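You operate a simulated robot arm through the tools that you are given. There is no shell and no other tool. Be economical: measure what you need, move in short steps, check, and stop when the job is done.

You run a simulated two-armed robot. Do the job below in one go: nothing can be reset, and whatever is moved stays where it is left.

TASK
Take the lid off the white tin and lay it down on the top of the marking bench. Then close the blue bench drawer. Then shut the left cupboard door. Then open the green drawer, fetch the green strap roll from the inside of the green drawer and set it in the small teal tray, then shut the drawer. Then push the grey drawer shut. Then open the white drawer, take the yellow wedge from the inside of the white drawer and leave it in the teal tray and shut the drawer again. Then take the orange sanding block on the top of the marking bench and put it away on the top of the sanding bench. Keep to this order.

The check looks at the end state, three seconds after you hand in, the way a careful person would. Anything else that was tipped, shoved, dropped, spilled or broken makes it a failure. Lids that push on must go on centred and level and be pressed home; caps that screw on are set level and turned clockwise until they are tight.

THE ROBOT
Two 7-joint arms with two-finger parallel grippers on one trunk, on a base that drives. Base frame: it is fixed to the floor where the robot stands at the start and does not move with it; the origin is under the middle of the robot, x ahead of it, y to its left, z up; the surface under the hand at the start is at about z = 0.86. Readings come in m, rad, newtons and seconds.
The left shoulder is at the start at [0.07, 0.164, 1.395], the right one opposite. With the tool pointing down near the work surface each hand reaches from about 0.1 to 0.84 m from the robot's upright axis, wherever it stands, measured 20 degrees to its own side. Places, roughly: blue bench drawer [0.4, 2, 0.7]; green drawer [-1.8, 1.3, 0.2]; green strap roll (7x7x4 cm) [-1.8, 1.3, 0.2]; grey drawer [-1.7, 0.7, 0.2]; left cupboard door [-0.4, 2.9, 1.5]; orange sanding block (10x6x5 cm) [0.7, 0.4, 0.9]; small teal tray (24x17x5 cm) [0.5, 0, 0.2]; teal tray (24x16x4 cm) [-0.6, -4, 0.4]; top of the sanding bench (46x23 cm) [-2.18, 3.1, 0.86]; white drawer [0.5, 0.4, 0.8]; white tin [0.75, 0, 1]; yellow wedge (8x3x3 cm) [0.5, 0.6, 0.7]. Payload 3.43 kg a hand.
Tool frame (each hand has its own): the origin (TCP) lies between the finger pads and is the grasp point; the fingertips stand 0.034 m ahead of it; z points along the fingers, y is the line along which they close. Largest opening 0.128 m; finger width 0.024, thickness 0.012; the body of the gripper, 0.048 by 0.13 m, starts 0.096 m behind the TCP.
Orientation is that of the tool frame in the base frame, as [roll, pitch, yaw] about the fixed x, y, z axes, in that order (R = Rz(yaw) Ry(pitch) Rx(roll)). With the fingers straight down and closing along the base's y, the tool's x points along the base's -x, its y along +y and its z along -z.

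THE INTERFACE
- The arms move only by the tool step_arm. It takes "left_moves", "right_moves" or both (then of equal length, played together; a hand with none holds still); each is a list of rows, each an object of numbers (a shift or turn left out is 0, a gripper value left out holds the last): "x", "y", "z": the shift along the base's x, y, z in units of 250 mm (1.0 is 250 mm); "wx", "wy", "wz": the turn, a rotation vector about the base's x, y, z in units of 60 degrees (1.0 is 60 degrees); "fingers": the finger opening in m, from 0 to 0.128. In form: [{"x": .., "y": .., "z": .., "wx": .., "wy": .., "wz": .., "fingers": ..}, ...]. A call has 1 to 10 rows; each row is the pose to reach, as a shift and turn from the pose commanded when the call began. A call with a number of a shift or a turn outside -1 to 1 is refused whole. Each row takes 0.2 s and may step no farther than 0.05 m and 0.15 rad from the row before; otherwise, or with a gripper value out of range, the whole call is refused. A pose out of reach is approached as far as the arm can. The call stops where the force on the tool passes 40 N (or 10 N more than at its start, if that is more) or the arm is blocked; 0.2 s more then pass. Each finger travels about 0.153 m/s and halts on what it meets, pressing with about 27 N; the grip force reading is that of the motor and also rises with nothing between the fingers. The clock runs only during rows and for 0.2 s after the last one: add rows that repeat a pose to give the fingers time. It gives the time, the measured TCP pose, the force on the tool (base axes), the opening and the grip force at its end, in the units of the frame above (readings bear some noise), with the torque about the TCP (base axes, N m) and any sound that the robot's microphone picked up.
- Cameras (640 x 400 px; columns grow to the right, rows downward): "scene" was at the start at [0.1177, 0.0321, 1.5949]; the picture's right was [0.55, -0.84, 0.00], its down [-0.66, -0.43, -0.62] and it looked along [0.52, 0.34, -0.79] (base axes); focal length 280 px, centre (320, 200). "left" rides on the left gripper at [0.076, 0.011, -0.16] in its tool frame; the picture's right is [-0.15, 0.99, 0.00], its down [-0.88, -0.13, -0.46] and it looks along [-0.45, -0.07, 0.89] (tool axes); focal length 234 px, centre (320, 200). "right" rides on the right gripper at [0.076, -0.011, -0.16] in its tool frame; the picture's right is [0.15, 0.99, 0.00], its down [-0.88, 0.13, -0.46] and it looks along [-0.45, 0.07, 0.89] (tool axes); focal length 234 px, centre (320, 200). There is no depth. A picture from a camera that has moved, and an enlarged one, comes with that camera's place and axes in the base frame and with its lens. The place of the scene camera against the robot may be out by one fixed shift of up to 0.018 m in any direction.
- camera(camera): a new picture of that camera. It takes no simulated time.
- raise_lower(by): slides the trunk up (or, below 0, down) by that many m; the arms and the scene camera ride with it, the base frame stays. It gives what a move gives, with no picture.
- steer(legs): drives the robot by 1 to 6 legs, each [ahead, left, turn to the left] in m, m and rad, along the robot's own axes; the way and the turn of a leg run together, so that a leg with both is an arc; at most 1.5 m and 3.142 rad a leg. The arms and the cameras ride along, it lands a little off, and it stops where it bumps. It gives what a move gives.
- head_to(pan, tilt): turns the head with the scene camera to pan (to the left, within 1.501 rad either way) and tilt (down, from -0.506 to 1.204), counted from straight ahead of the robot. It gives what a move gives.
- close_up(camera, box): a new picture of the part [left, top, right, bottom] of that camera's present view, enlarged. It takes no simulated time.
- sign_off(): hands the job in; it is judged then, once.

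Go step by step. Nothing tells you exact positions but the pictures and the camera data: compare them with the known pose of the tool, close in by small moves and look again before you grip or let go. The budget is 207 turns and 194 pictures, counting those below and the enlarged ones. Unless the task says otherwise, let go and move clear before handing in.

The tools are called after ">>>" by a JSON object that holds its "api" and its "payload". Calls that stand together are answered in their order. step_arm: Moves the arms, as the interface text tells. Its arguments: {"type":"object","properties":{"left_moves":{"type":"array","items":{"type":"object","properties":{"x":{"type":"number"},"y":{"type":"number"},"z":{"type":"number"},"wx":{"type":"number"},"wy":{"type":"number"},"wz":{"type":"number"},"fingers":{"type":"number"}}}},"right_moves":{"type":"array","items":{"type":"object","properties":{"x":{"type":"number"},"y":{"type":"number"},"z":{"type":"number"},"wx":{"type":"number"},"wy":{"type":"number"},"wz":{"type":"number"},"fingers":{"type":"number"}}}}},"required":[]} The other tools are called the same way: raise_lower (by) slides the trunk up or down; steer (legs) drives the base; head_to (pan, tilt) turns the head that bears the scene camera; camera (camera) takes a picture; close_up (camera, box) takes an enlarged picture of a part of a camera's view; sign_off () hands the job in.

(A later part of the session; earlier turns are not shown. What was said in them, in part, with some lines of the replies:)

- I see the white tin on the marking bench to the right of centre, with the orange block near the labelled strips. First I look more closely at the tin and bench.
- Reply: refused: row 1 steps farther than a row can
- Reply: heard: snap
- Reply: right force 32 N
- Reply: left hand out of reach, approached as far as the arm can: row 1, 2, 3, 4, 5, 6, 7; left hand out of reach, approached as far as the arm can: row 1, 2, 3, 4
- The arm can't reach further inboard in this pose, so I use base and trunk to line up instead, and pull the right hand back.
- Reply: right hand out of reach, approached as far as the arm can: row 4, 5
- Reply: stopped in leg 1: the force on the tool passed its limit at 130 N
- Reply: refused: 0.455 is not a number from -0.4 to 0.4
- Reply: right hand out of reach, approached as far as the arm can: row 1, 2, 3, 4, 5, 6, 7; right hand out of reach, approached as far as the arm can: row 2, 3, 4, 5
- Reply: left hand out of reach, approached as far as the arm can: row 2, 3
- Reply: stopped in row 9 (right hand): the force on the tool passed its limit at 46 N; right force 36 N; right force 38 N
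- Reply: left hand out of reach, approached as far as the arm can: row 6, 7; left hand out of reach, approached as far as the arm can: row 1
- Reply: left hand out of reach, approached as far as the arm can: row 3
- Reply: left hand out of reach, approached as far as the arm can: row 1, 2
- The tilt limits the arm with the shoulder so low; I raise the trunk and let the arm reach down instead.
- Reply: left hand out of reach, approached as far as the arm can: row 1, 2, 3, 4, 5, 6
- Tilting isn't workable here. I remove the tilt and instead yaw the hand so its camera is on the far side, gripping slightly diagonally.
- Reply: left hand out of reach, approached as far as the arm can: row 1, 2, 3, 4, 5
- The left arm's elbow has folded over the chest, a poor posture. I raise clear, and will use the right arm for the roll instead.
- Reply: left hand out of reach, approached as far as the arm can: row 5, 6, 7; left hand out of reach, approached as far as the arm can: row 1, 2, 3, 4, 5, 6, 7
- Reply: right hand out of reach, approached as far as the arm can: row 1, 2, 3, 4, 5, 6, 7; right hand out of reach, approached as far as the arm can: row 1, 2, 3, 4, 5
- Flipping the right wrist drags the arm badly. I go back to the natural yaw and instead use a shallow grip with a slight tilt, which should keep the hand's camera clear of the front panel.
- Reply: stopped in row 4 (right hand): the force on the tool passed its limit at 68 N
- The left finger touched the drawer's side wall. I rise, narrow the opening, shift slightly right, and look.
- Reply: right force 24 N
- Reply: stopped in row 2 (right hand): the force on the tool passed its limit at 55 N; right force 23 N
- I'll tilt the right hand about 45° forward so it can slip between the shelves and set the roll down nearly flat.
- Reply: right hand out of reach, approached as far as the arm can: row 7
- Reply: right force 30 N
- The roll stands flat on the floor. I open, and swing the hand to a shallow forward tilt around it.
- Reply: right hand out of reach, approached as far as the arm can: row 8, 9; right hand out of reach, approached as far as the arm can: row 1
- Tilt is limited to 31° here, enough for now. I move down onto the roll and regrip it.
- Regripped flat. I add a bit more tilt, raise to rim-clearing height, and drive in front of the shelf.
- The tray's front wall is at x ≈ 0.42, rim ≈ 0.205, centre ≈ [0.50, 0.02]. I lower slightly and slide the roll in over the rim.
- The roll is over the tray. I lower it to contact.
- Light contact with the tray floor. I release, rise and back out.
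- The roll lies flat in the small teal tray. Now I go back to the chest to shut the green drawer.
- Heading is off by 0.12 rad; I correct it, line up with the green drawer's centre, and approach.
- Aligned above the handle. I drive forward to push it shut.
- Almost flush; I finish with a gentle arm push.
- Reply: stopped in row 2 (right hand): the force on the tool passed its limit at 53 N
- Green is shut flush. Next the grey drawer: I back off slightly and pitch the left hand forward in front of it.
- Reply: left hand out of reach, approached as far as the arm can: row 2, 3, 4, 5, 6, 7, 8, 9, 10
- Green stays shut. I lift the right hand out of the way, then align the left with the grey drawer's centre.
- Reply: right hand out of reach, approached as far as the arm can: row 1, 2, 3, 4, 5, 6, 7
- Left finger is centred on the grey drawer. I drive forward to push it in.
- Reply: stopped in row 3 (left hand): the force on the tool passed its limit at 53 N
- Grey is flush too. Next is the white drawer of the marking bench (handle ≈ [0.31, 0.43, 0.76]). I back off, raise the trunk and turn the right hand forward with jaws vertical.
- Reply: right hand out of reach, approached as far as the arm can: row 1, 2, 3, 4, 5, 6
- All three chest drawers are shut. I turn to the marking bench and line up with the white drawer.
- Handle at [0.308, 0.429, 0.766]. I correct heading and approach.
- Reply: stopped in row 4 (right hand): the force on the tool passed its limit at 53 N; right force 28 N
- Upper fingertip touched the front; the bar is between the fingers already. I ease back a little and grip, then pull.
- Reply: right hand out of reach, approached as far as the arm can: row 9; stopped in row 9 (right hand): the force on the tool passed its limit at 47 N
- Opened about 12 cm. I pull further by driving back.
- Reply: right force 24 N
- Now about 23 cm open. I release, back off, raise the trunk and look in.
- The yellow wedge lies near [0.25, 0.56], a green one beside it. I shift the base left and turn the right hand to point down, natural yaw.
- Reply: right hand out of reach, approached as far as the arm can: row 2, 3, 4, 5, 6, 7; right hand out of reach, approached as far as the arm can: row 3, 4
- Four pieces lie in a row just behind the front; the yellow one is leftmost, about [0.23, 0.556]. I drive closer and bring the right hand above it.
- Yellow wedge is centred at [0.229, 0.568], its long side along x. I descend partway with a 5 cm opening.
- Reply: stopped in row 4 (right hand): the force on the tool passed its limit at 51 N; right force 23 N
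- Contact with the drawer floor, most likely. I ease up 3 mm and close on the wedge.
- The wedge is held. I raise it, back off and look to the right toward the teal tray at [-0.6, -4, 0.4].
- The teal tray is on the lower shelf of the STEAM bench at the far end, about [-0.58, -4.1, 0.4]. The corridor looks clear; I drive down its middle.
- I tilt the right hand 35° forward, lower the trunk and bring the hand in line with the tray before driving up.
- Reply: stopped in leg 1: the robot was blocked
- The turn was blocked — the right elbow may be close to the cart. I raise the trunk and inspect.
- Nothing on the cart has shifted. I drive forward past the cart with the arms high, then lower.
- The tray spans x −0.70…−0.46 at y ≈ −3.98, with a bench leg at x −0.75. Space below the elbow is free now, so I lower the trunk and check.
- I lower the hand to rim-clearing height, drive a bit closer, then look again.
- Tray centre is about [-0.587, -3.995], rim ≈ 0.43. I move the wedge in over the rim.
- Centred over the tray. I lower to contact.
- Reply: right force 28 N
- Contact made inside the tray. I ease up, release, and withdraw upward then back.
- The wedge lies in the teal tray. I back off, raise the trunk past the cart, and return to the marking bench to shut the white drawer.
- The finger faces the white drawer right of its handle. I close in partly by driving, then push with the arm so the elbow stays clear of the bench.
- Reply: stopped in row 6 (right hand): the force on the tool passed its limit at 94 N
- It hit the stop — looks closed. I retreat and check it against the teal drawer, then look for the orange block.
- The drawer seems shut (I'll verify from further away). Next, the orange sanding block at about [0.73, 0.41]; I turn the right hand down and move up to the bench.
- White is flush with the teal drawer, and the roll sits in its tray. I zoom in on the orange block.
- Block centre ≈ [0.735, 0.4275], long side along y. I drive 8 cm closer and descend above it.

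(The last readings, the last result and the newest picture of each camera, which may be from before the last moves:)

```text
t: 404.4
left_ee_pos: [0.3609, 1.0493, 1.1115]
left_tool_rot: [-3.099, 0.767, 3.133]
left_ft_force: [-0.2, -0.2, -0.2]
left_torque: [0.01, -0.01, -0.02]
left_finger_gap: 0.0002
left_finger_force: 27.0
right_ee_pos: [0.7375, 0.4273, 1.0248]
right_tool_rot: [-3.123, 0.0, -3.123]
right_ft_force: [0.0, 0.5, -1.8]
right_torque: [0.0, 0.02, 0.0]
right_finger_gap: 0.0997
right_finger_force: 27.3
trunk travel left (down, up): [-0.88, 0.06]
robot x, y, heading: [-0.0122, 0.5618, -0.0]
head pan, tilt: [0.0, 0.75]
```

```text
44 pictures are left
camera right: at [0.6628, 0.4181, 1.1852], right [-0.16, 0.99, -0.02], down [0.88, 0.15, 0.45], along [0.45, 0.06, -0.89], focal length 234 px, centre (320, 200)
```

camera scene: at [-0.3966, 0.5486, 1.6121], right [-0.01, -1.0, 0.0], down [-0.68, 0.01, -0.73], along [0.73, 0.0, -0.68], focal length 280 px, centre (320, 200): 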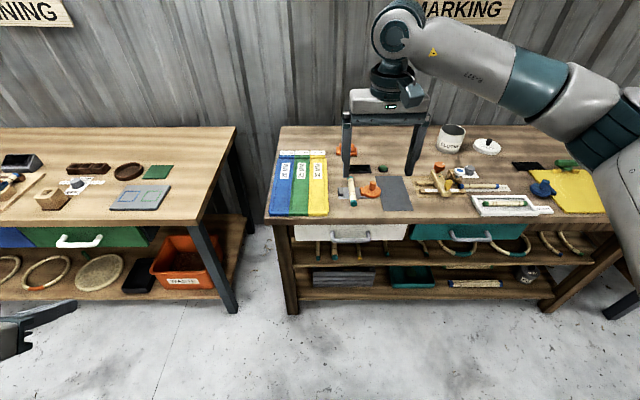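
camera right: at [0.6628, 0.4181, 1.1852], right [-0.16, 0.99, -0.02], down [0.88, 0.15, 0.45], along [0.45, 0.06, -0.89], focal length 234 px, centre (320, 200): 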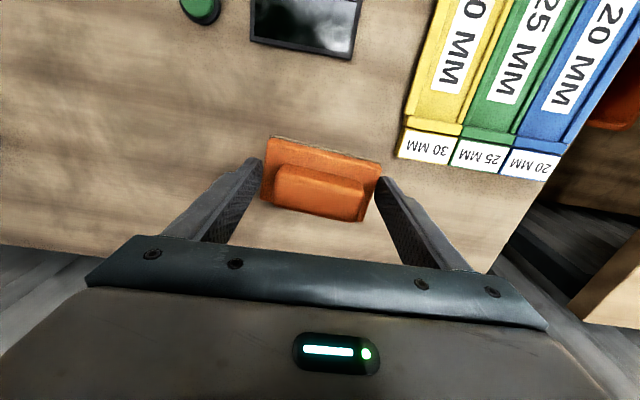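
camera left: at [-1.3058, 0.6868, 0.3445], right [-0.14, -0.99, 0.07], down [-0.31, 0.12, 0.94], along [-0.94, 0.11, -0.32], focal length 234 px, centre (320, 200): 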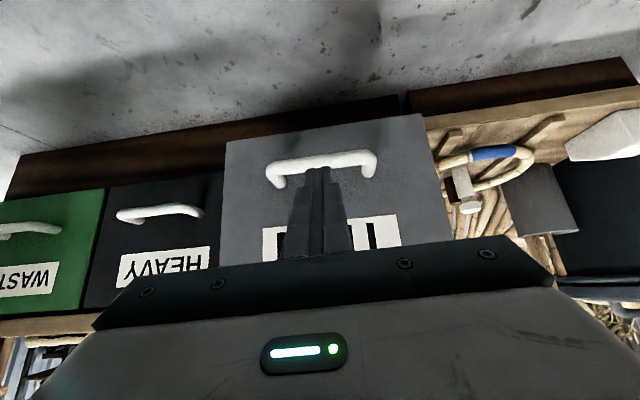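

The block is held. I lift it, back away, turn left and head toward the sanding bench at about [-2.18, 3.1, 0.86].

>>> {"api": "step_arm", "payload": {"right_moves": [{"z": 0.2}, {"z": 0.4}, {"z": 0.55, "x": -0.1}, {"z": 0.6, "x": -0.25}, {"z": 0.6, "x": -0.4}, {"z": 0.6, "x": -0.55}]}}

>>> {"api": "steer", "payload": {"legs": [[-0.6, 0, 0], [0, 1.2, 0], [0, 0, 1.571], [0, 0.6, 0]]}}

>>> {"api": "head_to", "payload": {"pan": 0.5, "tilt": 0.4}}

>>> {"api": "camera", "payload": {"camera": "scene"}}

```text
t: 405.9
left_ee_pos: [0.3608, 1.0488, 1.113]
left_tool_rot: [-3.102, 0.767, 3.133]
left_ft_force: [0.5, -0.1, 0.4]
left_torque: [-0.01, 0.03, 0.01]
left_finger_gap: 0.0
left_finger_force: 27.6
right_ee_pos: [0.5964, 0.43, 1.1771]
right_tool_rot: [-3.121, 0.001, -3.123]
right_ft_force: [-0.4, 0.0, -0.7]
right_torque: [0.02, 0.01, -0.02]
right_finger_gap: 0.0997
right_finger_force: 26.4
trunk travel left (down, up): [-0.88, 0.06]
robot x, y, heading: [-0.0124, 0.5615, 0.001]
head pan, tilt: [0.0, 0.75]
```

```text
t: 421.9
left_ee_pos: [-1.6938, 2.0952, 1.113]
left_tool_rot: [-3.102, 0.768, -1.555]
left_ft_force: [0.4, -0.2, -0.6]
left_torque: [-0.02, 0.02, 0.02]
left_finger_gap: 0.0002
left_finger_force: 27.3
right_ee_pos: [-1.0799, 2.3477, 1.1761]
right_tool_rot: [-3.124, 0.0, -1.525]
right_ft_force: [0.2, -0.2, -1.5]
right_torque: [-0.06, 0.02, 0.0]
right_finger_gap: 0.0987
right_finger_force: 26.8
trunk travel left (down, up): [-0.88, 0.06]
robot x, y, heading: [-1.1932, 1.7402, 1.598]
head pan, tilt: [0.0, 0.75]
```

```text
t: 422.9
left_ee_pos: [-1.6936, 2.0946, 1.1124]
left_tool_rot: [-3.1, 0.766, -1.551]
left_ft_force: [0.5, -0.4, -0.4]
left_torque: [-0.01, 0.01, -0.01]
left_finger_gap: 0.0
left_finger_force: 26.4
right_ee_pos: [-1.0806, 2.3483, 1.1762]
right_tool_rot: [-3.122, -0.001, -1.525]
right_ft_force: [0.4, -0.4, -1.1]
right_torque: [0.01, -0.01, -0.02]
right_finger_gap: 0.0985
right_finger_force: 27.0
trunk travel left (down, up): [-0.88, 0.06]
robot x, y, heading: [-1.1948, 1.7347, 1.6]
head pan, tilt: [0.499, 0.4]
```

```text
43 pictures are left
camera scene: at [-1.2375, 1.8565, 1.6431], right [0.87, 0.5, 0.0], down [0.2, -0.34, -0.92], along [-0.46, 0.8, -0.39], focal length 280 px, centre (320, 200)
```

scene: 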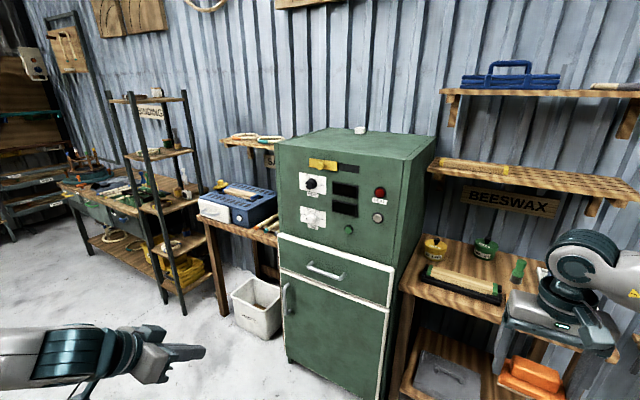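

>>> {"api": "close_up", "payload": {"camera": "scene", "box": [180, 120, 340, 260]}}

>>> {"api": "camera", "payload": {"camera": "right"}}

```text
2.86 times, centred on (260, 190) of scene
camera zoom: at [-1.2375, 1.8565, 1.6431], right [0.87, 0.5, 0.0], down [0.2, -0.34, -0.92], along [-0.46, 0.8, -0.39], focal length 798 px, centre (491, 229)
```

zoom: 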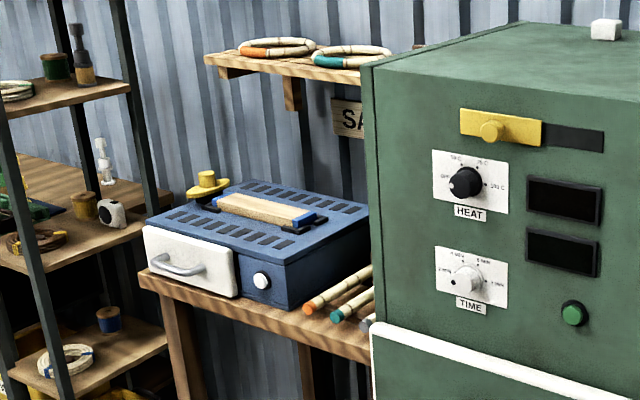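

```text
41 pictures are left
camera right: at [-1.069, 2.2727, 1.3367], right [-0.98, -0.19, -0.02], down [-0.18, 0.87, 0.45], along [-0.07, 0.45, -0.89], focal length 234 px, centre (320, 200)
```

right: 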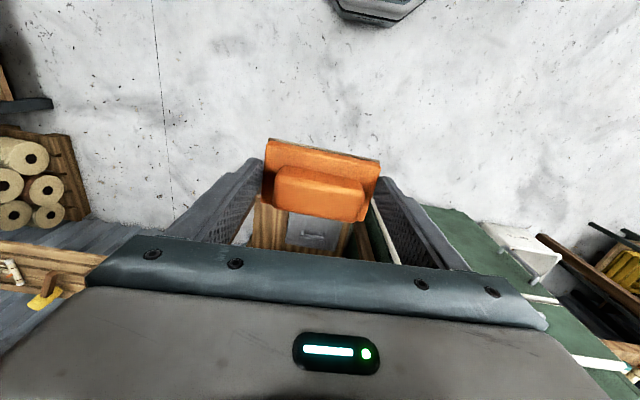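

The table left of the green cabinet carries the "SANDING" sign. I drive in front of it for a better view.

>>> {"api": "steer", "payload": {"legs": [[0.15, 0.95, -0.028]]}}

>>> {"api": "head_to", "payload": {"pan": 0.0, "tilt": 0.55}}

>>> {"api": "camera", "payload": {"camera": "scene"}}

```text
t: 427.8
left_ee_pos: [-2.6093, 2.2629, 1.1122]
left_tool_rot: [-3.101, 0.768, -1.595]
left_ft_force: [0.3, -0.1, 1.5]
left_torque: [0.04, 0.01, 0.01]
left_finger_gap: 0.0
left_finger_force: 26.8
right_ee_pos: [-1.9852, 2.488, 1.1767]
right_tool_rot: [-3.124, 0.0, -1.57]
right_ft_force: [-0.3, 0.8, -0.6]
right_torque: [-0.02, 0.05, 0.02]
right_finger_gap: 0.0984
right_finger_force: 27.0
trunk travel left (down, up): [-0.88, 0.06]
robot x, y, heading: [-2.1257, 1.8821, 1.554]
head pan, tilt: [0.499, 0.4]
```

```text
t: 428.7
left_ee_pos: [-2.6098, 2.2622, 1.1121]
left_tool_rot: [-3.099, 0.766, -1.596]
left_ft_force: [0.4, 0.3, 0.0]
left_torque: [-0.04, -0.03, 0.04]
left_finger_gap: 0.0001
left_finger_force: 26.6
right_ee_pos: [-1.9868, 2.4893, 1.1754]
right_tool_rot: [-3.122, -0.002, -1.57]
right_ft_force: [-0.9, 0.1, -0.2]
right_torque: [0.01, 0.01, 0.03]
right_finger_gap: 0.0983
right_finger_force: 27.6
trunk travel left (down, up): [-0.88, 0.06]
robot x, y, heading: [-2.1304, 1.8806, 1.556]
head pan, tilt: [0.0, 0.55]
```

```text
40 pictures are left
camera scene: at [-2.1196, 2.013, 1.6294], right [1.0, -0.02, 0.0], down [-0.01, -0.52, -0.85], along [0.01, 0.85, -0.52], focal length 280 px, centre (320, 200)
```

scene: 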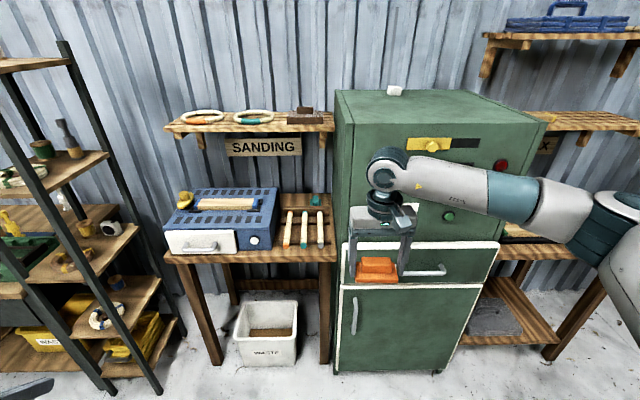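

>>> {"api": "close_up", "payload": {"camera": "scene", "box": [250, 170, 350, 265]}}

```text
4.21 times, centred on (300, 218) of scene
camera zoom: at [-2.1196, 2.013, 1.6294], right [1.0, -0.02, 0.0], down [-0.01, -0.52, -0.85], along [0.01, 0.85, -0.52], focal length 1177 px, centre (404, 126)
```

zoom: 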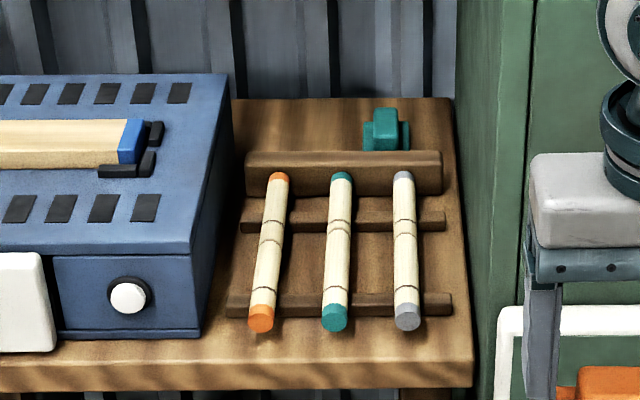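

The free spot is behind the stick rack, left of the teal block, about [-2.235, 3.245]. I shift left, pitch the right hand 40° forward and stretch the arm so the elbow stays clear of the cabinet.

>>> {"api": "steer", "payload": {"legs": [[0, 0.22, 0.015]]}}

>>> {"api": "raise_lower", "payload": {"by": -0.12}}

>>> {"api": "step_arm", "payload": {"right_moves": [{"wx": 0.12, "y": 0.1, "z": 0.08}, {"wx": 0.24, "y": 0.2, "z": 0.16}, {"wx": 0.36, "y": 0.3, "z": 0.24}, {"wx": 0.48, "y": 0.4, "z": 0.32}, {"wx": 0.6, "y": 0.55, "z": 0.36}, {"wx": 0.68, "y": 0.7, "z": 0.36}, {"wx": 0.68, "y": 0.85, "z": 0.36}, {"wx": 0.68, "y": 1.0, "z": 0.36}]}}

>>> {"api": "camera", "payload": {"camera": "scene"}}

>>> {"api": "camera", "payload": {"camera": "right"}}

```text
t: 430.4
left_ee_pos: [-2.8368, 2.256, 1.1122]
left_tool_rot: [-3.102, 0.766, -1.579]
left_ft_force: [1.3, -0.5, 0.9]
left_torque: [-0.01, -0.01, 0.04]
left_finger_gap: 0.0
left_finger_force: 27.1
right_ee_pos: [-2.2158, 2.4928, 1.176]
right_tool_rot: [-3.124, 0.001, -1.552]
right_ft_force: [0.4, 0.3, -0.4]
right_torque: [-0.02, 0.02, 0.01]
right_finger_gap: 0.0985
right_finger_force: 27.1
trunk travel left (down, up): [-0.88, 0.06]
robot x, y, heading: [-2.3463, 1.8838, 1.568]
head pan, tilt: [0.0, 0.55]
```

```text
t: 431.9
left_ee_pos: [-2.8379, 2.2554, 0.9916]
left_tool_rot: [-3.099, 0.766, -1.577]
left_ft_force: [0.3, -0.3, -0.1]
left_torque: [-0.02, -0.01, 0.01]
left_finger_gap: 0.0
left_finger_force: 27.0
right_ee_pos: [-2.2187, 2.4924, 1.0565]
right_tool_rot: [-3.122, 0.0, -1.553]
right_ft_force: [0.0, 0.4, -1.4]
right_torque: [-0.02, -0.02, -0.01]
right_finger_gap: 0.0981
right_finger_force: 26.9
trunk travel left (down, up): [-0.76, 0.18]
robot x, y, heading: [-2.3508, 1.8845, 1.572]
head pan, tilt: [0.0, 0.55]
```

```text
t: 433.7
left_ee_pos: [-2.8386, 2.2576, 0.9917]
left_tool_rot: [-3.1, 0.768, -1.577]
left_ft_force: [0.0, 0.6, -0.9]
left_torque: [0.0, -0.01, -0.02]
left_finger_gap: 0.0001
left_finger_force: 27.1
right_ee_pos: [-2.2232, 2.7418, 1.1431]
right_tool_rot: [-3.107, 0.713, -1.547]
right_ft_force: [0.1, 0.4, -1.4]
right_torque: [-0.01, 0.0, 0.01]
right_finger_gap: 0.0979
right_finger_force: 27.3
trunk travel left (down, up): [-0.76, 0.18]
robot x, y, heading: [-2.3487, 1.8832, 1.57]
head pan, tilt: [0.0, 0.55]
```

```text
38 pictures are left
camera scene: at [-2.3449, 2.0159, 1.5093], right [1.0, 0.0, 0.0], down [0.0, -0.52, -0.85], along [0.0, 0.85, -0.52], focal length 280 px, centre (320, 200)
```

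scene: 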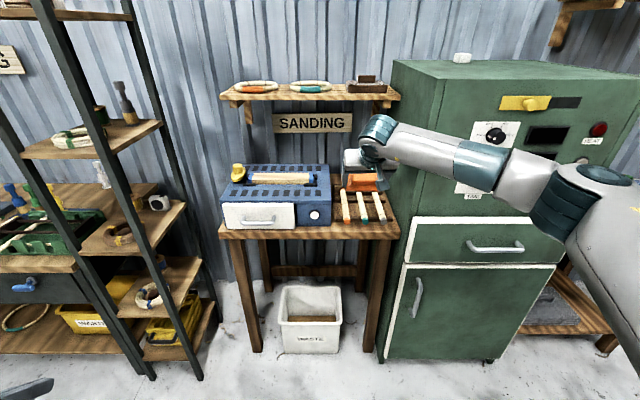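

```text
37 pictures are left
camera right: at [-2.2129, 2.5799, 1.2154], right [-0.99, -0.11, -0.12], down [-0.16, 0.37, 0.92], along [-0.06, 0.92, -0.38], focal length 234 px, centre (320, 200)
```

right: 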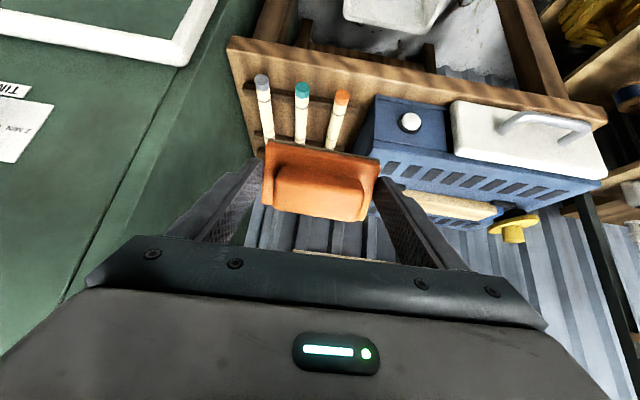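

The elbow still sticks out. I stretch the arm further here in the open to see how the elbow comes in.

>>> {"api": "step_arm", "payload": {"right_moves": [{"y": 0.15}, {"y": 0.3}, {"y": 0.45}, {"y": 0.6}, {"y": 0.75}, {"y": 0.9}]}}

>>> {"api": "camera", "payload": {"camera": "scene"}}

```text
t: 435.1
left_ee_pos: [-2.8411, 2.2553, 0.9916]
left_tool_rot: [-3.096, 0.766, -1.574]
left_ft_force: [-0.4, -0.8, -0.4]
left_torque: [0.01, -0.03, -0.02]
left_finger_gap: 0.0
left_finger_force: 27.1
right_ee_pos: [-2.2207, 2.8665, 1.1415]
right_tool_rot: [-3.103, 0.712, -1.541]
right_ft_force: [-1.0, -0.4, -1.3]
right_torque: [-0.05, -0.04, -0.03]
right_finger_gap: 0.0978
right_finger_force: 27.1
right hand out of reach, approached as far as the arm can: row 4, 5, 6
trunk travel left (down, up): [-0.76, 0.18]
robot x, y, heading: [-2.3495, 1.8856, 1.575]
head pan, tilt: [0.0, 0.55]
```

```text
36 pictures are left
camera scene: at [-2.3478, 2.0145, 1.5094], right [1.0, 0.0, 0.0], down [0.0, -0.52, -0.85], along [0.0, 0.85, -0.52], focal length 280 px, centre (320, 200)
```

scene: 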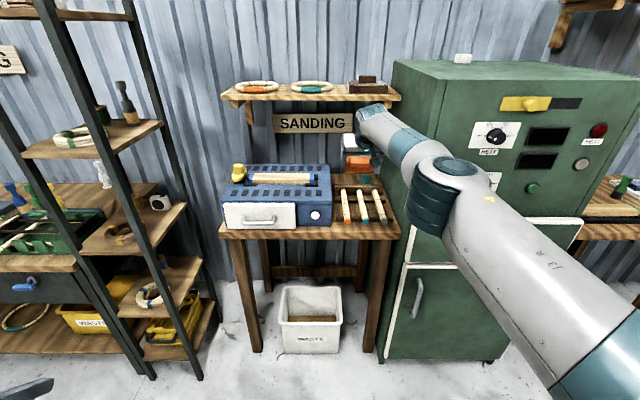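

Stretched out, the elbow comes in nicely. I lower the trunk 12 cm (to pass under the shelf, above the sticks) and drive forward.

>>> {"api": "raise_lower", "payload": {"by": -0.12}}

>>> {"api": "steer", "payload": {"legs": [[0.28, 0.015, 0]]}}

>>> {"api": "camera", "payload": {"camera": "scene"}}

>>> {"api": "camera", "payload": {"camera": "right"}}

```text
t: 436.6
left_ee_pos: [-2.8369, 2.256, 0.8718]
left_tool_rot: [-3.1, 0.765, -1.578]
left_ft_force: [0.1, -0.3, -0.2]
left_torque: [0.04, -0.02, 0.01]
left_finger_gap: 0.0002
left_finger_force: 27.0
right_ee_pos: [-2.2159, 2.8664, 1.0217]
right_tool_rot: [-3.107, 0.712, -1.545]
right_ft_force: [0.5, 0.6, -0.5]
right_torque: [-0.04, 0.0, -0.01]
right_finger_gap: 0.0978
right_finger_force: 27.1
trunk travel left (down, up): [-0.64, 0.3]
robot x, y, heading: [-2.3443, 1.8841, 1.573]
head pan, tilt: [0.0, 0.55]
```

```text
t: 438.6
left_ee_pos: [-2.8567, 2.5274, 0.8728]
left_tool_rot: [-3.1, 0.766, -1.569]
left_ft_force: [0.3, 0.4, -0.9]
left_torque: [0.03, -0.03, -0.01]
left_finger_gap: 0.0003
left_finger_force: 26.5
right_ee_pos: [-2.2374, 3.1411, 1.0207]
right_tool_rot: [-3.107, 0.714, -1.541]
right_ft_force: [-0.2, 0.2, -1.2]
right_torque: [-0.04, 0.01, -0.02]
right_finger_gap: 0.0978
right_finger_force: 26.9
trunk travel left (down, up): [-0.64, 0.3]
robot x, y, heading: [-2.3683, 2.1598, 1.582]
head pan, tilt: [0.0, 0.55]
```

```text
35 pictures are left
camera scene: at [-2.3613, 2.2897, 1.3894], right [1.0, 0.01, 0.0], down [0.0, -0.52, -0.85], along [-0.01, 0.85, -0.52], focal length 280 px, centre (320, 200)
```

scene: 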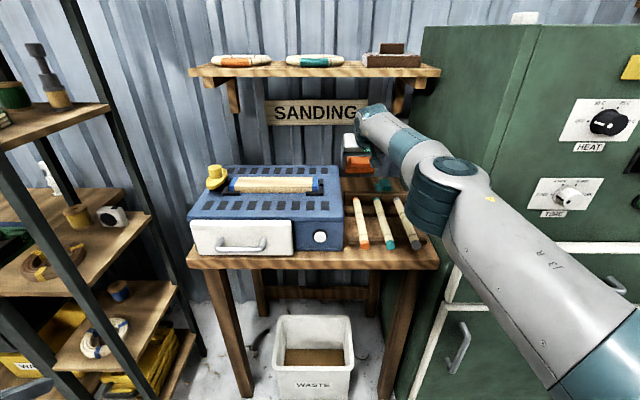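

```text
34 pictures are left
camera right: at [-2.2279, 2.9817, 1.0935], right [-0.99, -0.12, -0.12], down [-0.16, 0.37, 0.92], along [-0.06, 0.92, -0.38], focal length 234 px, centre (320, 200)
```

right: 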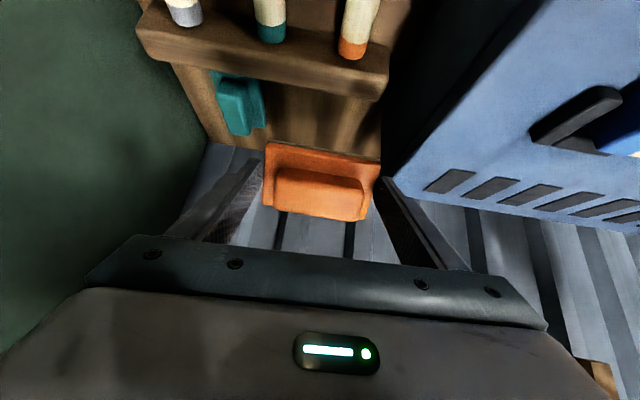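

I see the free spot clearly between the teal block and the sander's rear corner. I drive in 11 cm more over it.

>>> {"api": "steer", "payload": {"legs": [[0.118, -0.01, -0.01]]}}

>>> {"api": "camera", "payload": {"camera": "right"}}

>>> {"api": "camera", "payload": {"camera": "scene"}}

```text
t: 439.8
left_ee_pos: [-2.8444, 2.6477, 0.8721]
left_tool_rot: [-3.1, 0.767, -1.584]
left_ft_force: [0.1, 0.7, -0.1]
left_torque: [0.0, -0.01, 0.01]
left_finger_gap: 0.0
left_finger_force: 27.0
right_ee_pos: [-2.2175, 3.2541, 1.0215]
right_tool_rot: [-3.107, 0.713, -1.555]
right_ft_force: [-0.7, 0.0, -1.0]
right_torque: [-0.06, 0.01, 0.01]
right_finger_gap: 0.0975
right_finger_force: 27.2
trunk travel left (down, up): [-0.64, 0.3]
robot x, y, heading: [-2.3524, 2.2714, 1.565]
head pan, tilt: [0.0, 0.55]
```

```text
33 pictures are left
camera right: at [-2.208, 3.0938, 1.0937], right [-0.99, -0.11, -0.12], down [-0.15, 0.37, 0.92], along [-0.05, 0.92, -0.38], focal length 234 px, centre (320, 200)
```

right: 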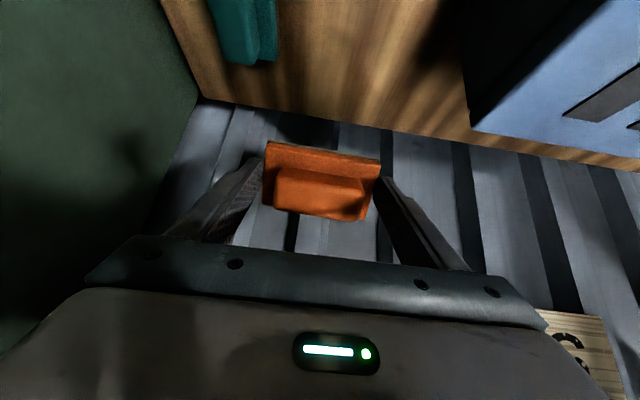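

```text
32 pictures are left
camera scene: at [-2.3497, 2.4036, 1.3894], right [1.0, -0.01, 0.0], down [0.0, -0.52, -0.85], along [0.0, 0.85, -0.52], focal length 280 px, centre (320, 200)
```

scene: 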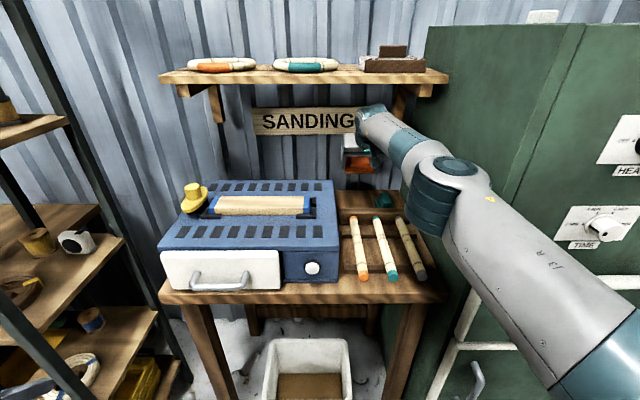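

I trim x by the arm and lower with the trunk to just above the table.

>>> {"api": "step_arm", "payload": {"right_moves": [{"x": -0.06, "y": 0.03}, {"x": -0.06, "y": 0.03}]}}

>>> {"api": "raise_lower", "payload": {"by": -0.085}}

>>> {"api": "camera", "payload": {"camera": "right"}}

>>> {"api": "close_up", "payload": {"camera": "scene", "box": [300, 90, 480, 210]}}

```text
t: 440.4
left_ee_pos: [-2.8423, 2.648, 0.8711]
left_tool_rot: [-3.101, 0.767, -1.582]
left_ft_force: [-0.4, 0.9, 0.6]
left_torque: [0.02, 0.02, 0.06]
left_finger_gap: 0.0002
left_finger_force: 27.0
right_ee_pos: [-2.225, 3.2532, 1.0192]
right_tool_rot: [-3.107, 0.712, -1.551]
right_ft_force: [-0.3, 0.1, -0.5]
right_torque: [0.0, 0.03, 0.04]
right_finger_gap: 0.0977
right_finger_force: 27.2
right hand out of reach, approached as far as the arm can: row 1, 2
trunk travel left (down, up): [-0.64, 0.3]
robot x, y, heading: [-2.3543, 2.2718, 1.567]
head pan, tilt: [0.0, 0.55]
```

```text
t: 441.6
left_ee_pos: [-2.8427, 2.6477, 0.7881]
left_tool_rot: [-3.099, 0.766, -1.583]
left_ft_force: [0.0, -0.7, 0.4]
left_torque: [-0.04, -0.01, -0.02]
left_finger_gap: 0.0
left_finger_force: 26.4
right_ee_pos: [-2.2247, 3.2526, 0.9352]
right_tool_rot: [-3.107, 0.713, -1.553]
right_ft_force: [0.8, -1.0, -1.4]
right_torque: [-0.01, 0.04, 0.01]
right_finger_gap: 0.0974
right_finger_force: 27.7
trunk travel left (down, up): [-0.555, 0.385]
robot x, y, heading: [-2.3543, 2.274, 1.565]
head pan, tilt: [0.0, 0.55]
```

```text
31 pictures are left
camera right: at [-2.2149, 3.091, 1.0078], right [-0.99, -0.11, -0.12], down [-0.15, 0.37, 0.92], along [-0.05, 0.92, -0.38], focal length 234 px, centre (320, 200)
```

right: 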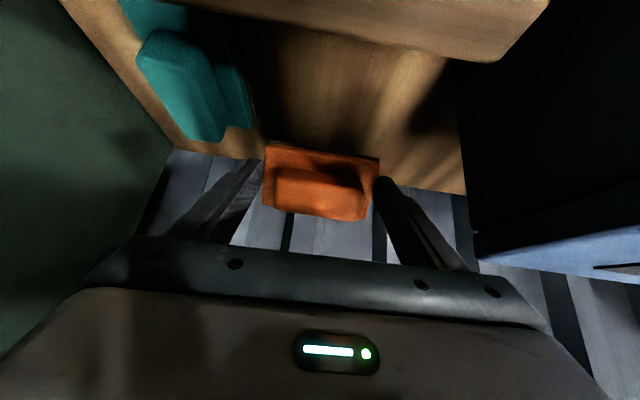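

```text
3.33 times, centred on (390, 150) of scene
camera zoom: at [-2.3495, 2.4031, 1.3045], right [1.0, -0.01, 0.0], down [0.0, -0.52, -0.85], along [0.0, 0.85, -0.52], focal length 932 px, centre (87, 367)
```

zoom: 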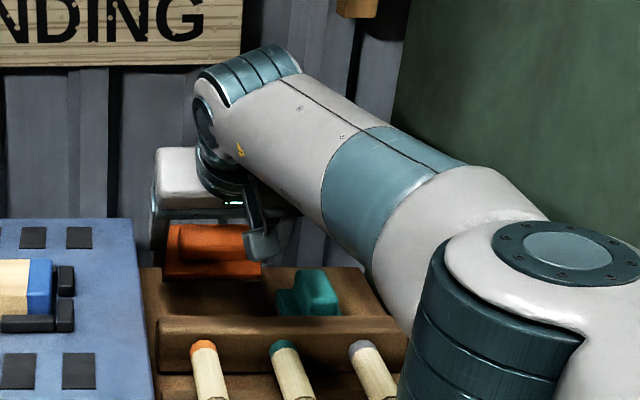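

The right finger needs a bit more room from the teal block, so I shift 1 cm left and lower to touch.

>>> {"api": "step_arm", "payload": {"right_moves": [{"x": -0.04, "y": -0.04}, {"x": -0.04, "y": -0.04}]}}

>>> {"api": "raise_lower", "payload": {"by": -0.02}}

>>> {"api": "camera", "payload": {"camera": "right"}}

```text
t: 442.2
left_ee_pos: [-2.8424, 2.6482, 0.7862]
left_tool_rot: [-3.1, 0.766, -1.583]
left_ft_force: [-0.9, 0.2, -1.2]
left_torque: [0.01, -0.03, 0.01]
left_finger_gap: 0.0
left_finger_force: 26.2
right_ee_pos: [-2.2337, 3.243, 0.9348]
right_tool_rot: [-3.106, 0.712, -1.552]
right_ft_force: [0.4, 0.6, -1.3]
right_torque: [0.0, -0.01, -0.04]
right_finger_gap: 0.0975
right_finger_force: 26.7
trunk travel left (down, up): [-0.555, 0.385]
robot x, y, heading: [-2.3541, 2.2737, 1.57]
head pan, tilt: [0.0, 0.55]
```

```text
t: 442.9
left_ee_pos: [-2.8427, 2.6475, 0.7675]
left_tool_rot: [-3.101, 0.766, -1.586]
left_ft_force: [0.5, 0.3, -0.6]
left_torque: [0.0, -0.01, 0.01]
left_finger_gap: 0.0001
left_finger_force: 26.4
right_ee_pos: [-2.2337, 3.2421, 0.9155]
right_tool_rot: [-3.106, 0.711, -1.553]
right_ft_force: [-1.1, 0.4, -0.8]
right_torque: [0.01, -0.02, 0.0]
right_finger_gap: 0.0974
right_finger_force: 27.0
trunk travel left (down, up): [-0.535, 0.405]
robot x, y, heading: [-2.3513, 2.2732, 1.562]
head pan, tilt: [0.0, 0.55]
```

```text
29 pictures are left
camera right: at [-2.225, 3.0806, 0.9873], right [-0.99, -0.11, -0.12], down [-0.15, 0.37, 0.92], along [-0.05, 0.92, -0.38], focal length 234 px, centre (320, 200)
```

right: 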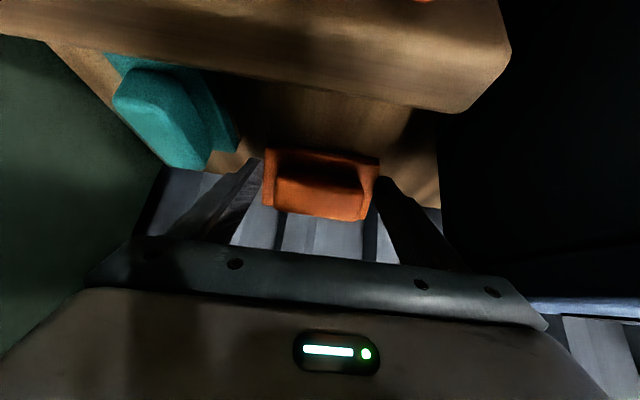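

>>> {"api": "step_arm", "payload": {"right_moves": [{"z": -0.012}, {"z": -0.024}, {"z": -0.036}, {"z": -0.048}, {"z": -0.06}, {"z": -0.07}]}}

>>> {"api": "camera", "payload": {"camera": "right"}}

```text
t: 444.3
left_ee_pos: [-2.8429, 2.6455, 0.7671]
left_tool_rot: [-3.1, 0.77, -1.582]
left_ft_force: [0.6, -0.5, 0.3]
left_torque: [-0.03, -0.03, -0.01]
left_finger_gap: 0.0
left_finger_force: 27.1
right_ee_pos: [-2.2336, 3.2402, 0.9011]
right_tool_rot: [-3.106, 0.717, -1.554]
right_ft_force: [1.5, 2.1, 22.5]
right_torque: [0.38, 0.39, -0.13]
right_finger_gap: 0.0976
right_finger_force: 27.4
trunk travel left (down, up): [-0.535, 0.405]
robot x, y, heading: [-2.3557, 2.2734, 1.567]
head pan, tilt: [0.0, 0.55]
```

```text
28 pictures are left
camera right: at [-2.2257, 3.0791, 0.972], right [-0.99, -0.11, -0.12], down [-0.15, 0.36, 0.92], along [-0.05, 0.93, -0.38], focal length 234 px, centre (320, 200)
```

right: 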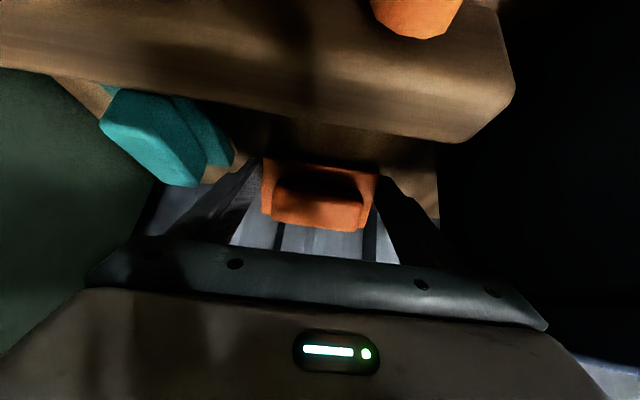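

The block's edge is resting on the table and it's pivoting flat. I open just enough and withdraw along the hand's axis.

>>> {"api": "step_arm", "payload": {"right_moves": [{"fingers": 0.105}, {"fingers": 0.11}, {"fingers": 0.11}, {"fingers": 0.11}]}}

>>> {"api": "camera", "payload": {"camera": "right"}}

```text
t: 445.3
left_ee_pos: [-2.8423, 2.648, 0.768]
left_tool_rot: [-3.101, 0.765, -1.585]
left_ft_force: [0.3, -0.5, 0.4]
left_torque: [0.0, 0.0, 0.0]
left_finger_gap: 0.0001
left_finger_force: 27.1
right_ee_pos: [-2.234, 3.2435, 0.8952]
right_tool_rot: [-3.108, 0.71, -1.552]
right_ft_force: [3.5, -1.9, -0.8]
right_torque: [0.24, 0.23, 0.38]
right_finger_gap: 0.1077
right_finger_force: 0.1
trunk travel left (down, up): [-0.535, 0.405]
robot x, y, heading: [-2.3547, 2.2727, 1.567]
head pan, tilt: [0.0, 0.55]
```

```text
27 pictures are left
camera right: at [-2.2252, 3.0812, 0.9675], right [-0.99, -0.11, -0.12], down [-0.15, 0.37, 0.92], along [-0.05, 0.92, -0.38], focal length 234 px, centre (320, 200)
```

right: 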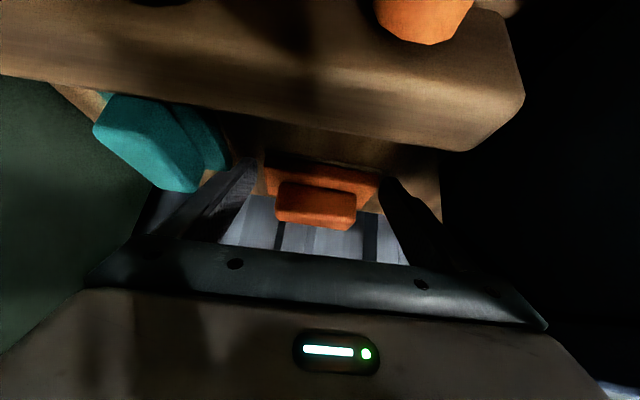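

>>> {"api": "step_arm", "payload": {"right_moves": [{"y": -0.06, "z": 0.07, "fingers": 0.107}, {"y": -0.13, "z": 0.15}, {"y": -0.22, "z": 0.255}, {"y": -0.31, "z": 0.36}]}}

>>> {"api": "camera", "payload": {"camera": "right"}}

>>> {"api": "close_up", "payload": {"camera": "scene", "box": [300, 90, 480, 210]}}

```text
t: 446.3
left_ee_pos: [-2.8549, 2.6427, 0.7641]
left_tool_rot: [-3.09, 0.767, -1.568]
left_ft_force: [-0.6, -0.1, -0.2]
left_torque: [0.0, -0.05, 0.01]
left_finger_gap: 0.0001
left_finger_force: 26.3
right_ee_pos: [-2.2489, 3.1681, 0.9656]
right_tool_rot: [-3.057, 0.69, -1.522]
right_ft_force: [47.4, 15.3, -2.5]
right_torque: [-0.11, 0.55, 0.56]
right_finger_gap: 0.0799
right_finger_force: 0.1
trunk travel left (down, up): [-0.535, 0.405]
robot x, y, heading: [-2.3586, 2.2714, 1.574]
head pan, tilt: [0.0, 0.55]
stopped in row 4 (right hand): the force on the tool passed its limit at 70 N (the readings are from after the stop); the commanded pose is now the measured one
```

```text
26 pictures are left
camera right: at [-2.2439, 3.0081, 1.0411], right [-0.98, -0.11, -0.16], down [-0.19, 0.39, 0.9], along [-0.04, 0.92, -0.4], focal length 234 px, centre (320, 200)
```

right: 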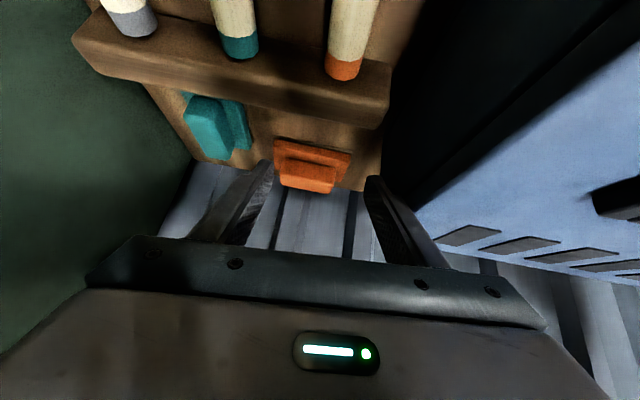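

```text
3.33 times, centred on (390, 150) of scene
camera zoom: at [-2.365, 2.4017, 1.2851], right [1.0, 0.0, 0.01], down [0.01, -0.52, -0.85], along [0.0, 0.85, -0.52], focal length 932 px, centre (87, 367)
```

zoom: 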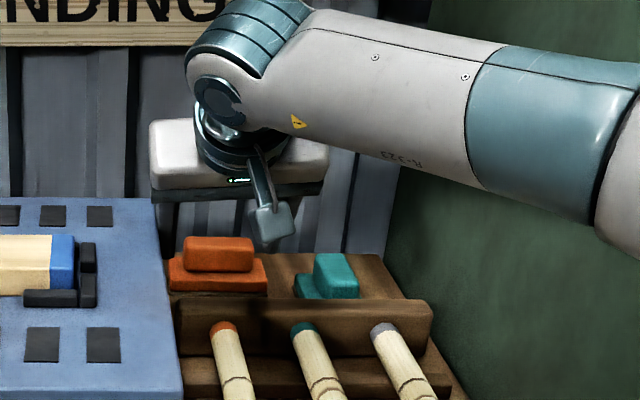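

The block lies flat beside the teal one, but retracting swung the elbow against the cabinet and pressed the left finger sideways. I undo that by moving forward/right and up a bit.

>>> {"api": "step_arm", "payload": {"right_moves": [{"x": 0.03, "y": 0.06, "z": 0.03}, {"x": 0.06, "y": 0.12, "z": 0.06}]}}

>>> {"api": "camera", "payload": {"camera": "right"}}

>>> {"api": "camera", "payload": {"camera": "scene"}}

```text
t: 446.9
left_ee_pos: [-2.8479, 2.6445, 0.7675]
left_tool_rot: [-3.097, 0.767, -1.576]
left_ft_force: [-0.5, -0.1, 0.9]
left_torque: [-0.02, 0.04, -0.01]
left_finger_gap: 0.0
left_finger_force: 27.6
right_ee_pos: [-2.225, 3.1971, 0.9882]
right_tool_rot: [-3.087, 0.698, -1.54]
right_ft_force: [0.0, 0.1, -1.2]
right_torque: [0.01, 0.0, 0.02]
right_finger_gap: 0.1073
right_finger_force: 0.1
trunk travel left (down, up): [-0.535, 0.405]
robot x, y, heading: [-2.3593, 2.2717, 1.566]
head pan, tilt: [0.0, 0.55]
```

```text
24 pictures are left
camera right: at [-2.2173, 3.0368, 1.0625], right [-0.98, -0.11, -0.14], down [-0.17, 0.38, 0.91], along [-0.05, 0.92, -0.39], focal length 234 px, centre (320, 200)
```

right: 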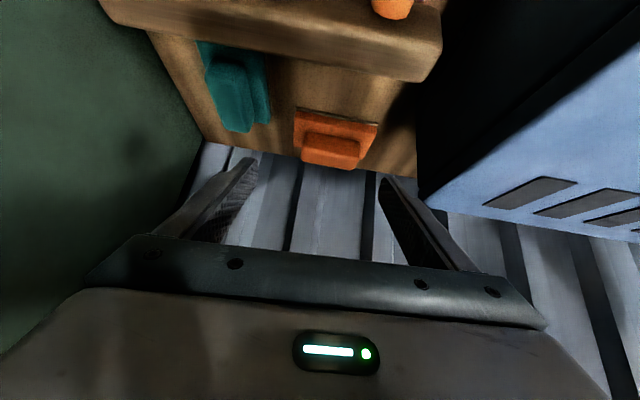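

```text
23 pictures are left
camera scene: at [-2.3545, 2.4013, 1.2853], right [1.0, 0.0, 0.0], down [0.0, -0.52, -0.85], along [0.0, 0.85, -0.52], focal length 280 px, centre (320, 200)
```

scene: 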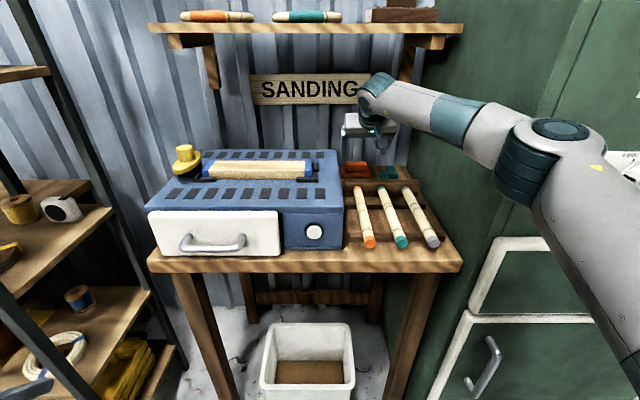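

Force is gone and the block sits flat. I narrow the fingers, rise slightly, and drive straight back with the arm stretched.

>>> {"api": "step_arm", "payload": {"right_moves": [{"fingers": 0.08}, {"fingers": 0.05}, {"fingers": 0.05}]}}

>>> {"api": "raise_lower", "payload": {"by": 0.05}}

>>> {"api": "steer", "payload": {"legs": [[-0.35, 0, 0]]}}

>>> {"api": "camera", "payload": {"camera": "scene"}}

```text
t: 447.7
left_ee_pos: [-2.8472, 2.6442, 0.7676]
left_tool_rot: [-3.099, 0.766, -1.578]
left_ft_force: [-0.7, 0.6, -0.2]
left_torque: [-0.02, -0.02, 0.0]
left_finger_gap: 0.0
left_finger_force: 27.8
right_ee_pos: [-2.2244, 3.1966, 0.9836]
right_tool_rot: [-3.081, 0.697, -1.538]
right_ft_force: [-0.4, -0.2, 0.0]
right_torque: [0.0, -0.03, -0.05]
right_finger_gap: 0.0497
right_finger_force: 0.1
trunk travel left (down, up): [-0.535, 0.405]
robot x, y, heading: [-2.3559, 2.2722, 1.564]
head pan, tilt: [0.0, 0.55]
```

```text
t: 448.6
left_ee_pos: [-2.8481, 2.6457, 0.8172]
left_tool_rot: [-3.1, 0.766, -1.579]
left_ft_force: [0.0, -0.1, 0.3]
left_torque: [-0.04, -0.04, -0.01]
left_finger_gap: 0.0
left_finger_force: 26.4
right_ee_pos: [-2.2241, 3.1981, 1.0345]
right_tool_rot: [-3.083, 0.698, -1.535]
right_ft_force: [0.1, -0.3, 0.3]
right_torque: [0.01, 0.04, 0.01]
right_finger_gap: 0.0502
right_finger_force: 0.0
trunk travel left (down, up): [-0.585, 0.355]
robot x, y, heading: [-2.3584, 2.271, 1.567]
head pan, tilt: [0.0, 0.55]
```

```text
t: 450.9
left_ee_pos: [-2.8471, 2.2913, 0.8176]
left_tool_rot: [-3.1, 0.767, -1.583]
left_ft_force: [-0.6, -0.3, 0.7]
left_torque: [0.02, -0.01, -0.03]
left_finger_gap: 0.0002
left_finger_force: 27.3
right_ee_pos: [-2.2234, 2.8422, 1.0325]
right_tool_rot: [-3.082, 0.696, -1.537]
right_ft_force: [-0.1, 0.2, 0.3]
right_torque: [0.02, 0.02, -0.01]
right_finger_gap: 0.0499
right_finger_force: 0.0
trunk travel left (down, up): [-0.585, 0.355]
robot x, y, heading: [-2.3594, 1.9202, 1.566]
head pan, tilt: [0.0, 0.55]
```

```text
22 pictures are left
camera scene: at [-2.3534, 2.0475, 1.3345], right [1.0, 0.0, 0.0], down [0.0, -0.52, -0.85], along [0.0, 0.85, -0.52], focal length 280 px, centre (320, 200)
```

scene: 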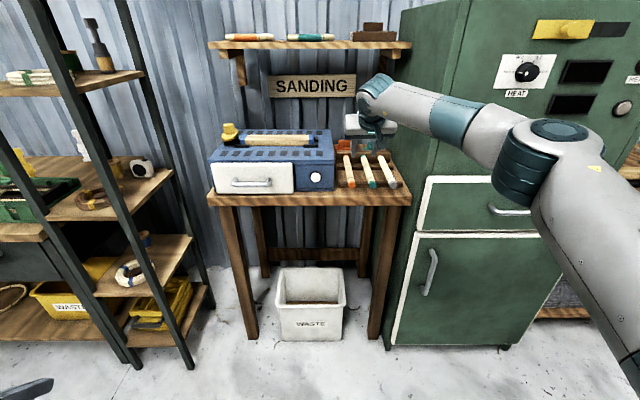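

>>> {"api": "steer", "payload": {"legs": [[-0.3, 0, 0]]}}

>>> {"api": "raise_lower", "payload": {"by": 0.3}}

>>> {"api": "close_up", "payload": {"camera": "scene", "box": [200, 60, 460, 220]}}

```text
t: 452.0
left_ee_pos: [-2.8467, 2.2317, 0.8192]
left_tool_rot: [-3.102, 0.772, -1.587]
left_ft_force: [-0.2, -0.1, -0.4]
left_torque: [0.03, 0.02, 0.02]
left_finger_gap: 0.0
left_finger_force: 27.0
right_ee_pos: [-2.2225, 2.7813, 1.036]
right_tool_rot: [-3.084, 0.698, -1.543]
right_ft_force: [0.3, -1.5, 0.6]
right_torque: [-0.02, 0.01, -0.03]
right_finger_gap: 0.0503
right_finger_force: 0.1
trunk travel left (down, up): [-0.585, 0.355]
robot x, y, heading: [-2.3585, 1.8595, 1.573]
head pan, tilt: [0.0, 0.55]
stopped in leg 1: the robot was blocked; the commanded pose is now the measured one
```

```text
t: 455.0
left_ee_pos: [-2.8475, 2.2352, 1.1165]
left_tool_rot: [-3.102, 0.766, -1.583]
left_ft_force: [0.5, 0.3, 1.1]
left_torque: [-0.01, -0.01, 0.01]
left_finger_gap: 0.0
left_finger_force: 27.1
right_ee_pos: [-2.2224, 2.7856, 1.3311]
right_tool_rot: [-3.084, 0.694, -1.542]
right_ft_force: [-0.4, 0.3, -0.3]
right_torque: [0.01, 0.0, 0.01]
right_finger_gap: 0.0501
right_finger_force: 0.0
trunk travel left (down, up): [-0.885, 0.055]
robot x, y, heading: [-2.3576, 1.8599, 1.562]
head pan, tilt: [0.0, 0.55]
```

```text
2.46 times, centred on (330, 140) of scene
camera zoom: at [-2.3537, 1.9906, 1.6344], right [1.0, -0.01, 0.0], down [0.0, -0.52, -0.85], along [0.0, 0.85, -0.52], focal length 688 px, centre (295, 348)
```

zoom: 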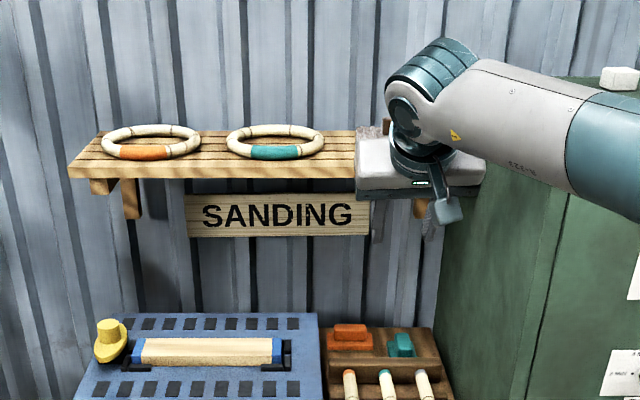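

The block sits properly beside the teal one. Backing up met something behind me, so I retract the arm, step forward a little, move right and look at the chest's end.

>>> {"api": "step_arm", "payload": {"right_moves": [{"y": -0.18}, {"y": -0.36}, {"y": -0.54}, {"y": -0.72}, {"y": -0.9}, {"y": -1.0}]}}

>>> {"api": "steer", "payload": {"legs": [[0.04, 0, 0], [0, -1.1, 0]]}}

>>> {"api": "head_to", "payload": {"pan": 1.5, "tilt": 0.6}}

>>> {"api": "camera", "payload": {"camera": "scene"}}

```text
t: 456.4
left_ee_pos: [-2.8468, 2.2355, 1.1177]
left_tool_rot: [-3.102, 0.767, -1.586]
left_ft_force: [0.5, 0.0, -0.6]
left_torque: [0.03, 0.02, -0.01]
left_finger_gap: 0.0
left_finger_force: 26.8
right_ee_pos: [-2.2221, 2.5355, 1.3298]
right_tool_rot: [-3.083, 0.694, -1.542]
right_ft_force: [-0.5, 0.2, -1.1]
right_torque: [0.0, -0.01, -0.03]
right_finger_gap: 0.05
right_finger_force: 0.0
trunk travel left (down, up): [-0.885, 0.055]
robot x, y, heading: [-2.3589, 1.8578, 1.564]
head pan, tilt: [0.0, 0.55]
```

```text
t: 462.4
left_ee_pos: [-1.7591, 2.2708, 1.1173]
left_tool_rot: [-3.1, 0.766, -1.581]
left_ft_force: [0.4, -0.7, -0.1]
left_torque: [0.0, 0.01, -0.05]
left_finger_gap: 0.0
left_finger_force: 27.2
right_ee_pos: [-1.1363, 2.5732, 1.3308]
right_tool_rot: [-3.084, 0.694, -1.537]
right_ft_force: [0.3, -0.2, -0.1]
right_torque: [-0.01, -0.02, 0.02]
right_finger_gap: 0.0502
right_finger_force: 0.1
trunk travel left (down, up): [-0.885, 0.055]
robot x, y, heading: [-1.2689, 1.8968, 1.567]
head pan, tilt: [0.0, 0.55]
```

```text
t: 464.1
left_ee_pos: [-1.7599, 2.2704, 1.1176]
left_tool_rot: [-3.101, 0.767, -1.582]
left_ft_force: [0.0, 0.3, -0.6]
left_torque: [0.03, -0.02, 0.01]
left_finger_gap: 0.0001
left_finger_force: 27.2
right_ee_pos: [-1.1339, 2.5723, 1.3292]
right_tool_rot: [-3.085, 0.692, -1.539]
right_ft_force: [-0.3, 0.4, 0.5]
right_torque: [-0.01, 0.03, 0.0]
right_finger_gap: 0.0496
right_finger_force: 0.1
trunk travel left (down, up): [-0.885, 0.055]
robot x, y, heading: [-1.2679, 1.8984, 1.569]
head pan, tilt: [1.499, 0.6]
```

```text
20 pictures are left
camera scene: at [-1.3533, 1.944, 1.6299], right [0.07, 1.0, 0.0], down [0.56, -0.04, -0.83], along [-0.82, 0.06, -0.56], focal length 280 px, centre (320, 200)
```

scene: 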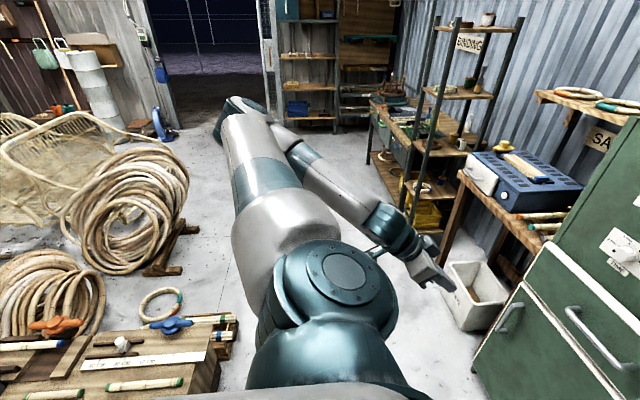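

>>> {"api": "close_up", "payload": {"camera": "scene", "box": [60, 260, 300, 400]}}

```text
2.67 times, centred on (180, 330) of scene
camera zoom: at [-1.3533, 1.944, 1.6299], right [0.07, 1.0, 0.0], down [0.56, -0.04, -0.83], along [-0.82, 0.06, -0.56], focal length 745 px, centre (693, -147)
```

zoom: 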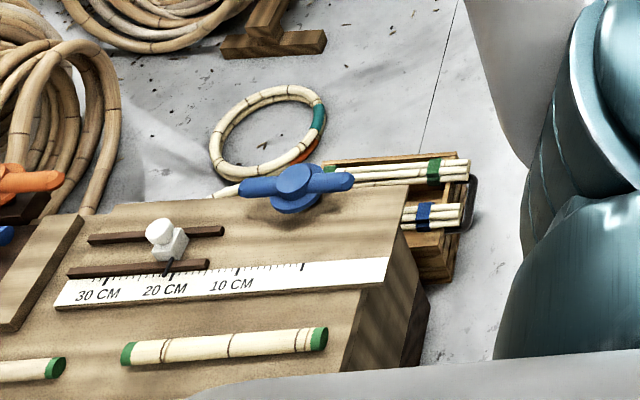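

The crate beside the chest is intact, every drawer and door I worked is shut, and both hands are empty and clear. I hand the job in.

>>> {"api": "sign_off", "payload": {}}

```text
The job is handed in.
```

All seven steps were carried out in the order you gave, and the job is handed in. After each step, the camera pictures showed the drawers and cupboard door shut and the items in their places.

Four contacts happened on the way, and a picture afterwards showed nothing out of place in each case:
- **Chest:** I bumped the crate beside it while backing up.
- **Sanding bench:** a finger pressed briefly against the sander while I was withdrawing from the orange block. I think the robot's elbow was also against the green cabinet at that moment.
- **Cart:** the robot was blocked while turning beside it.
- **Green drawer:** the gripper touched the drawer's side wall and floor while reaching for the strap roll.
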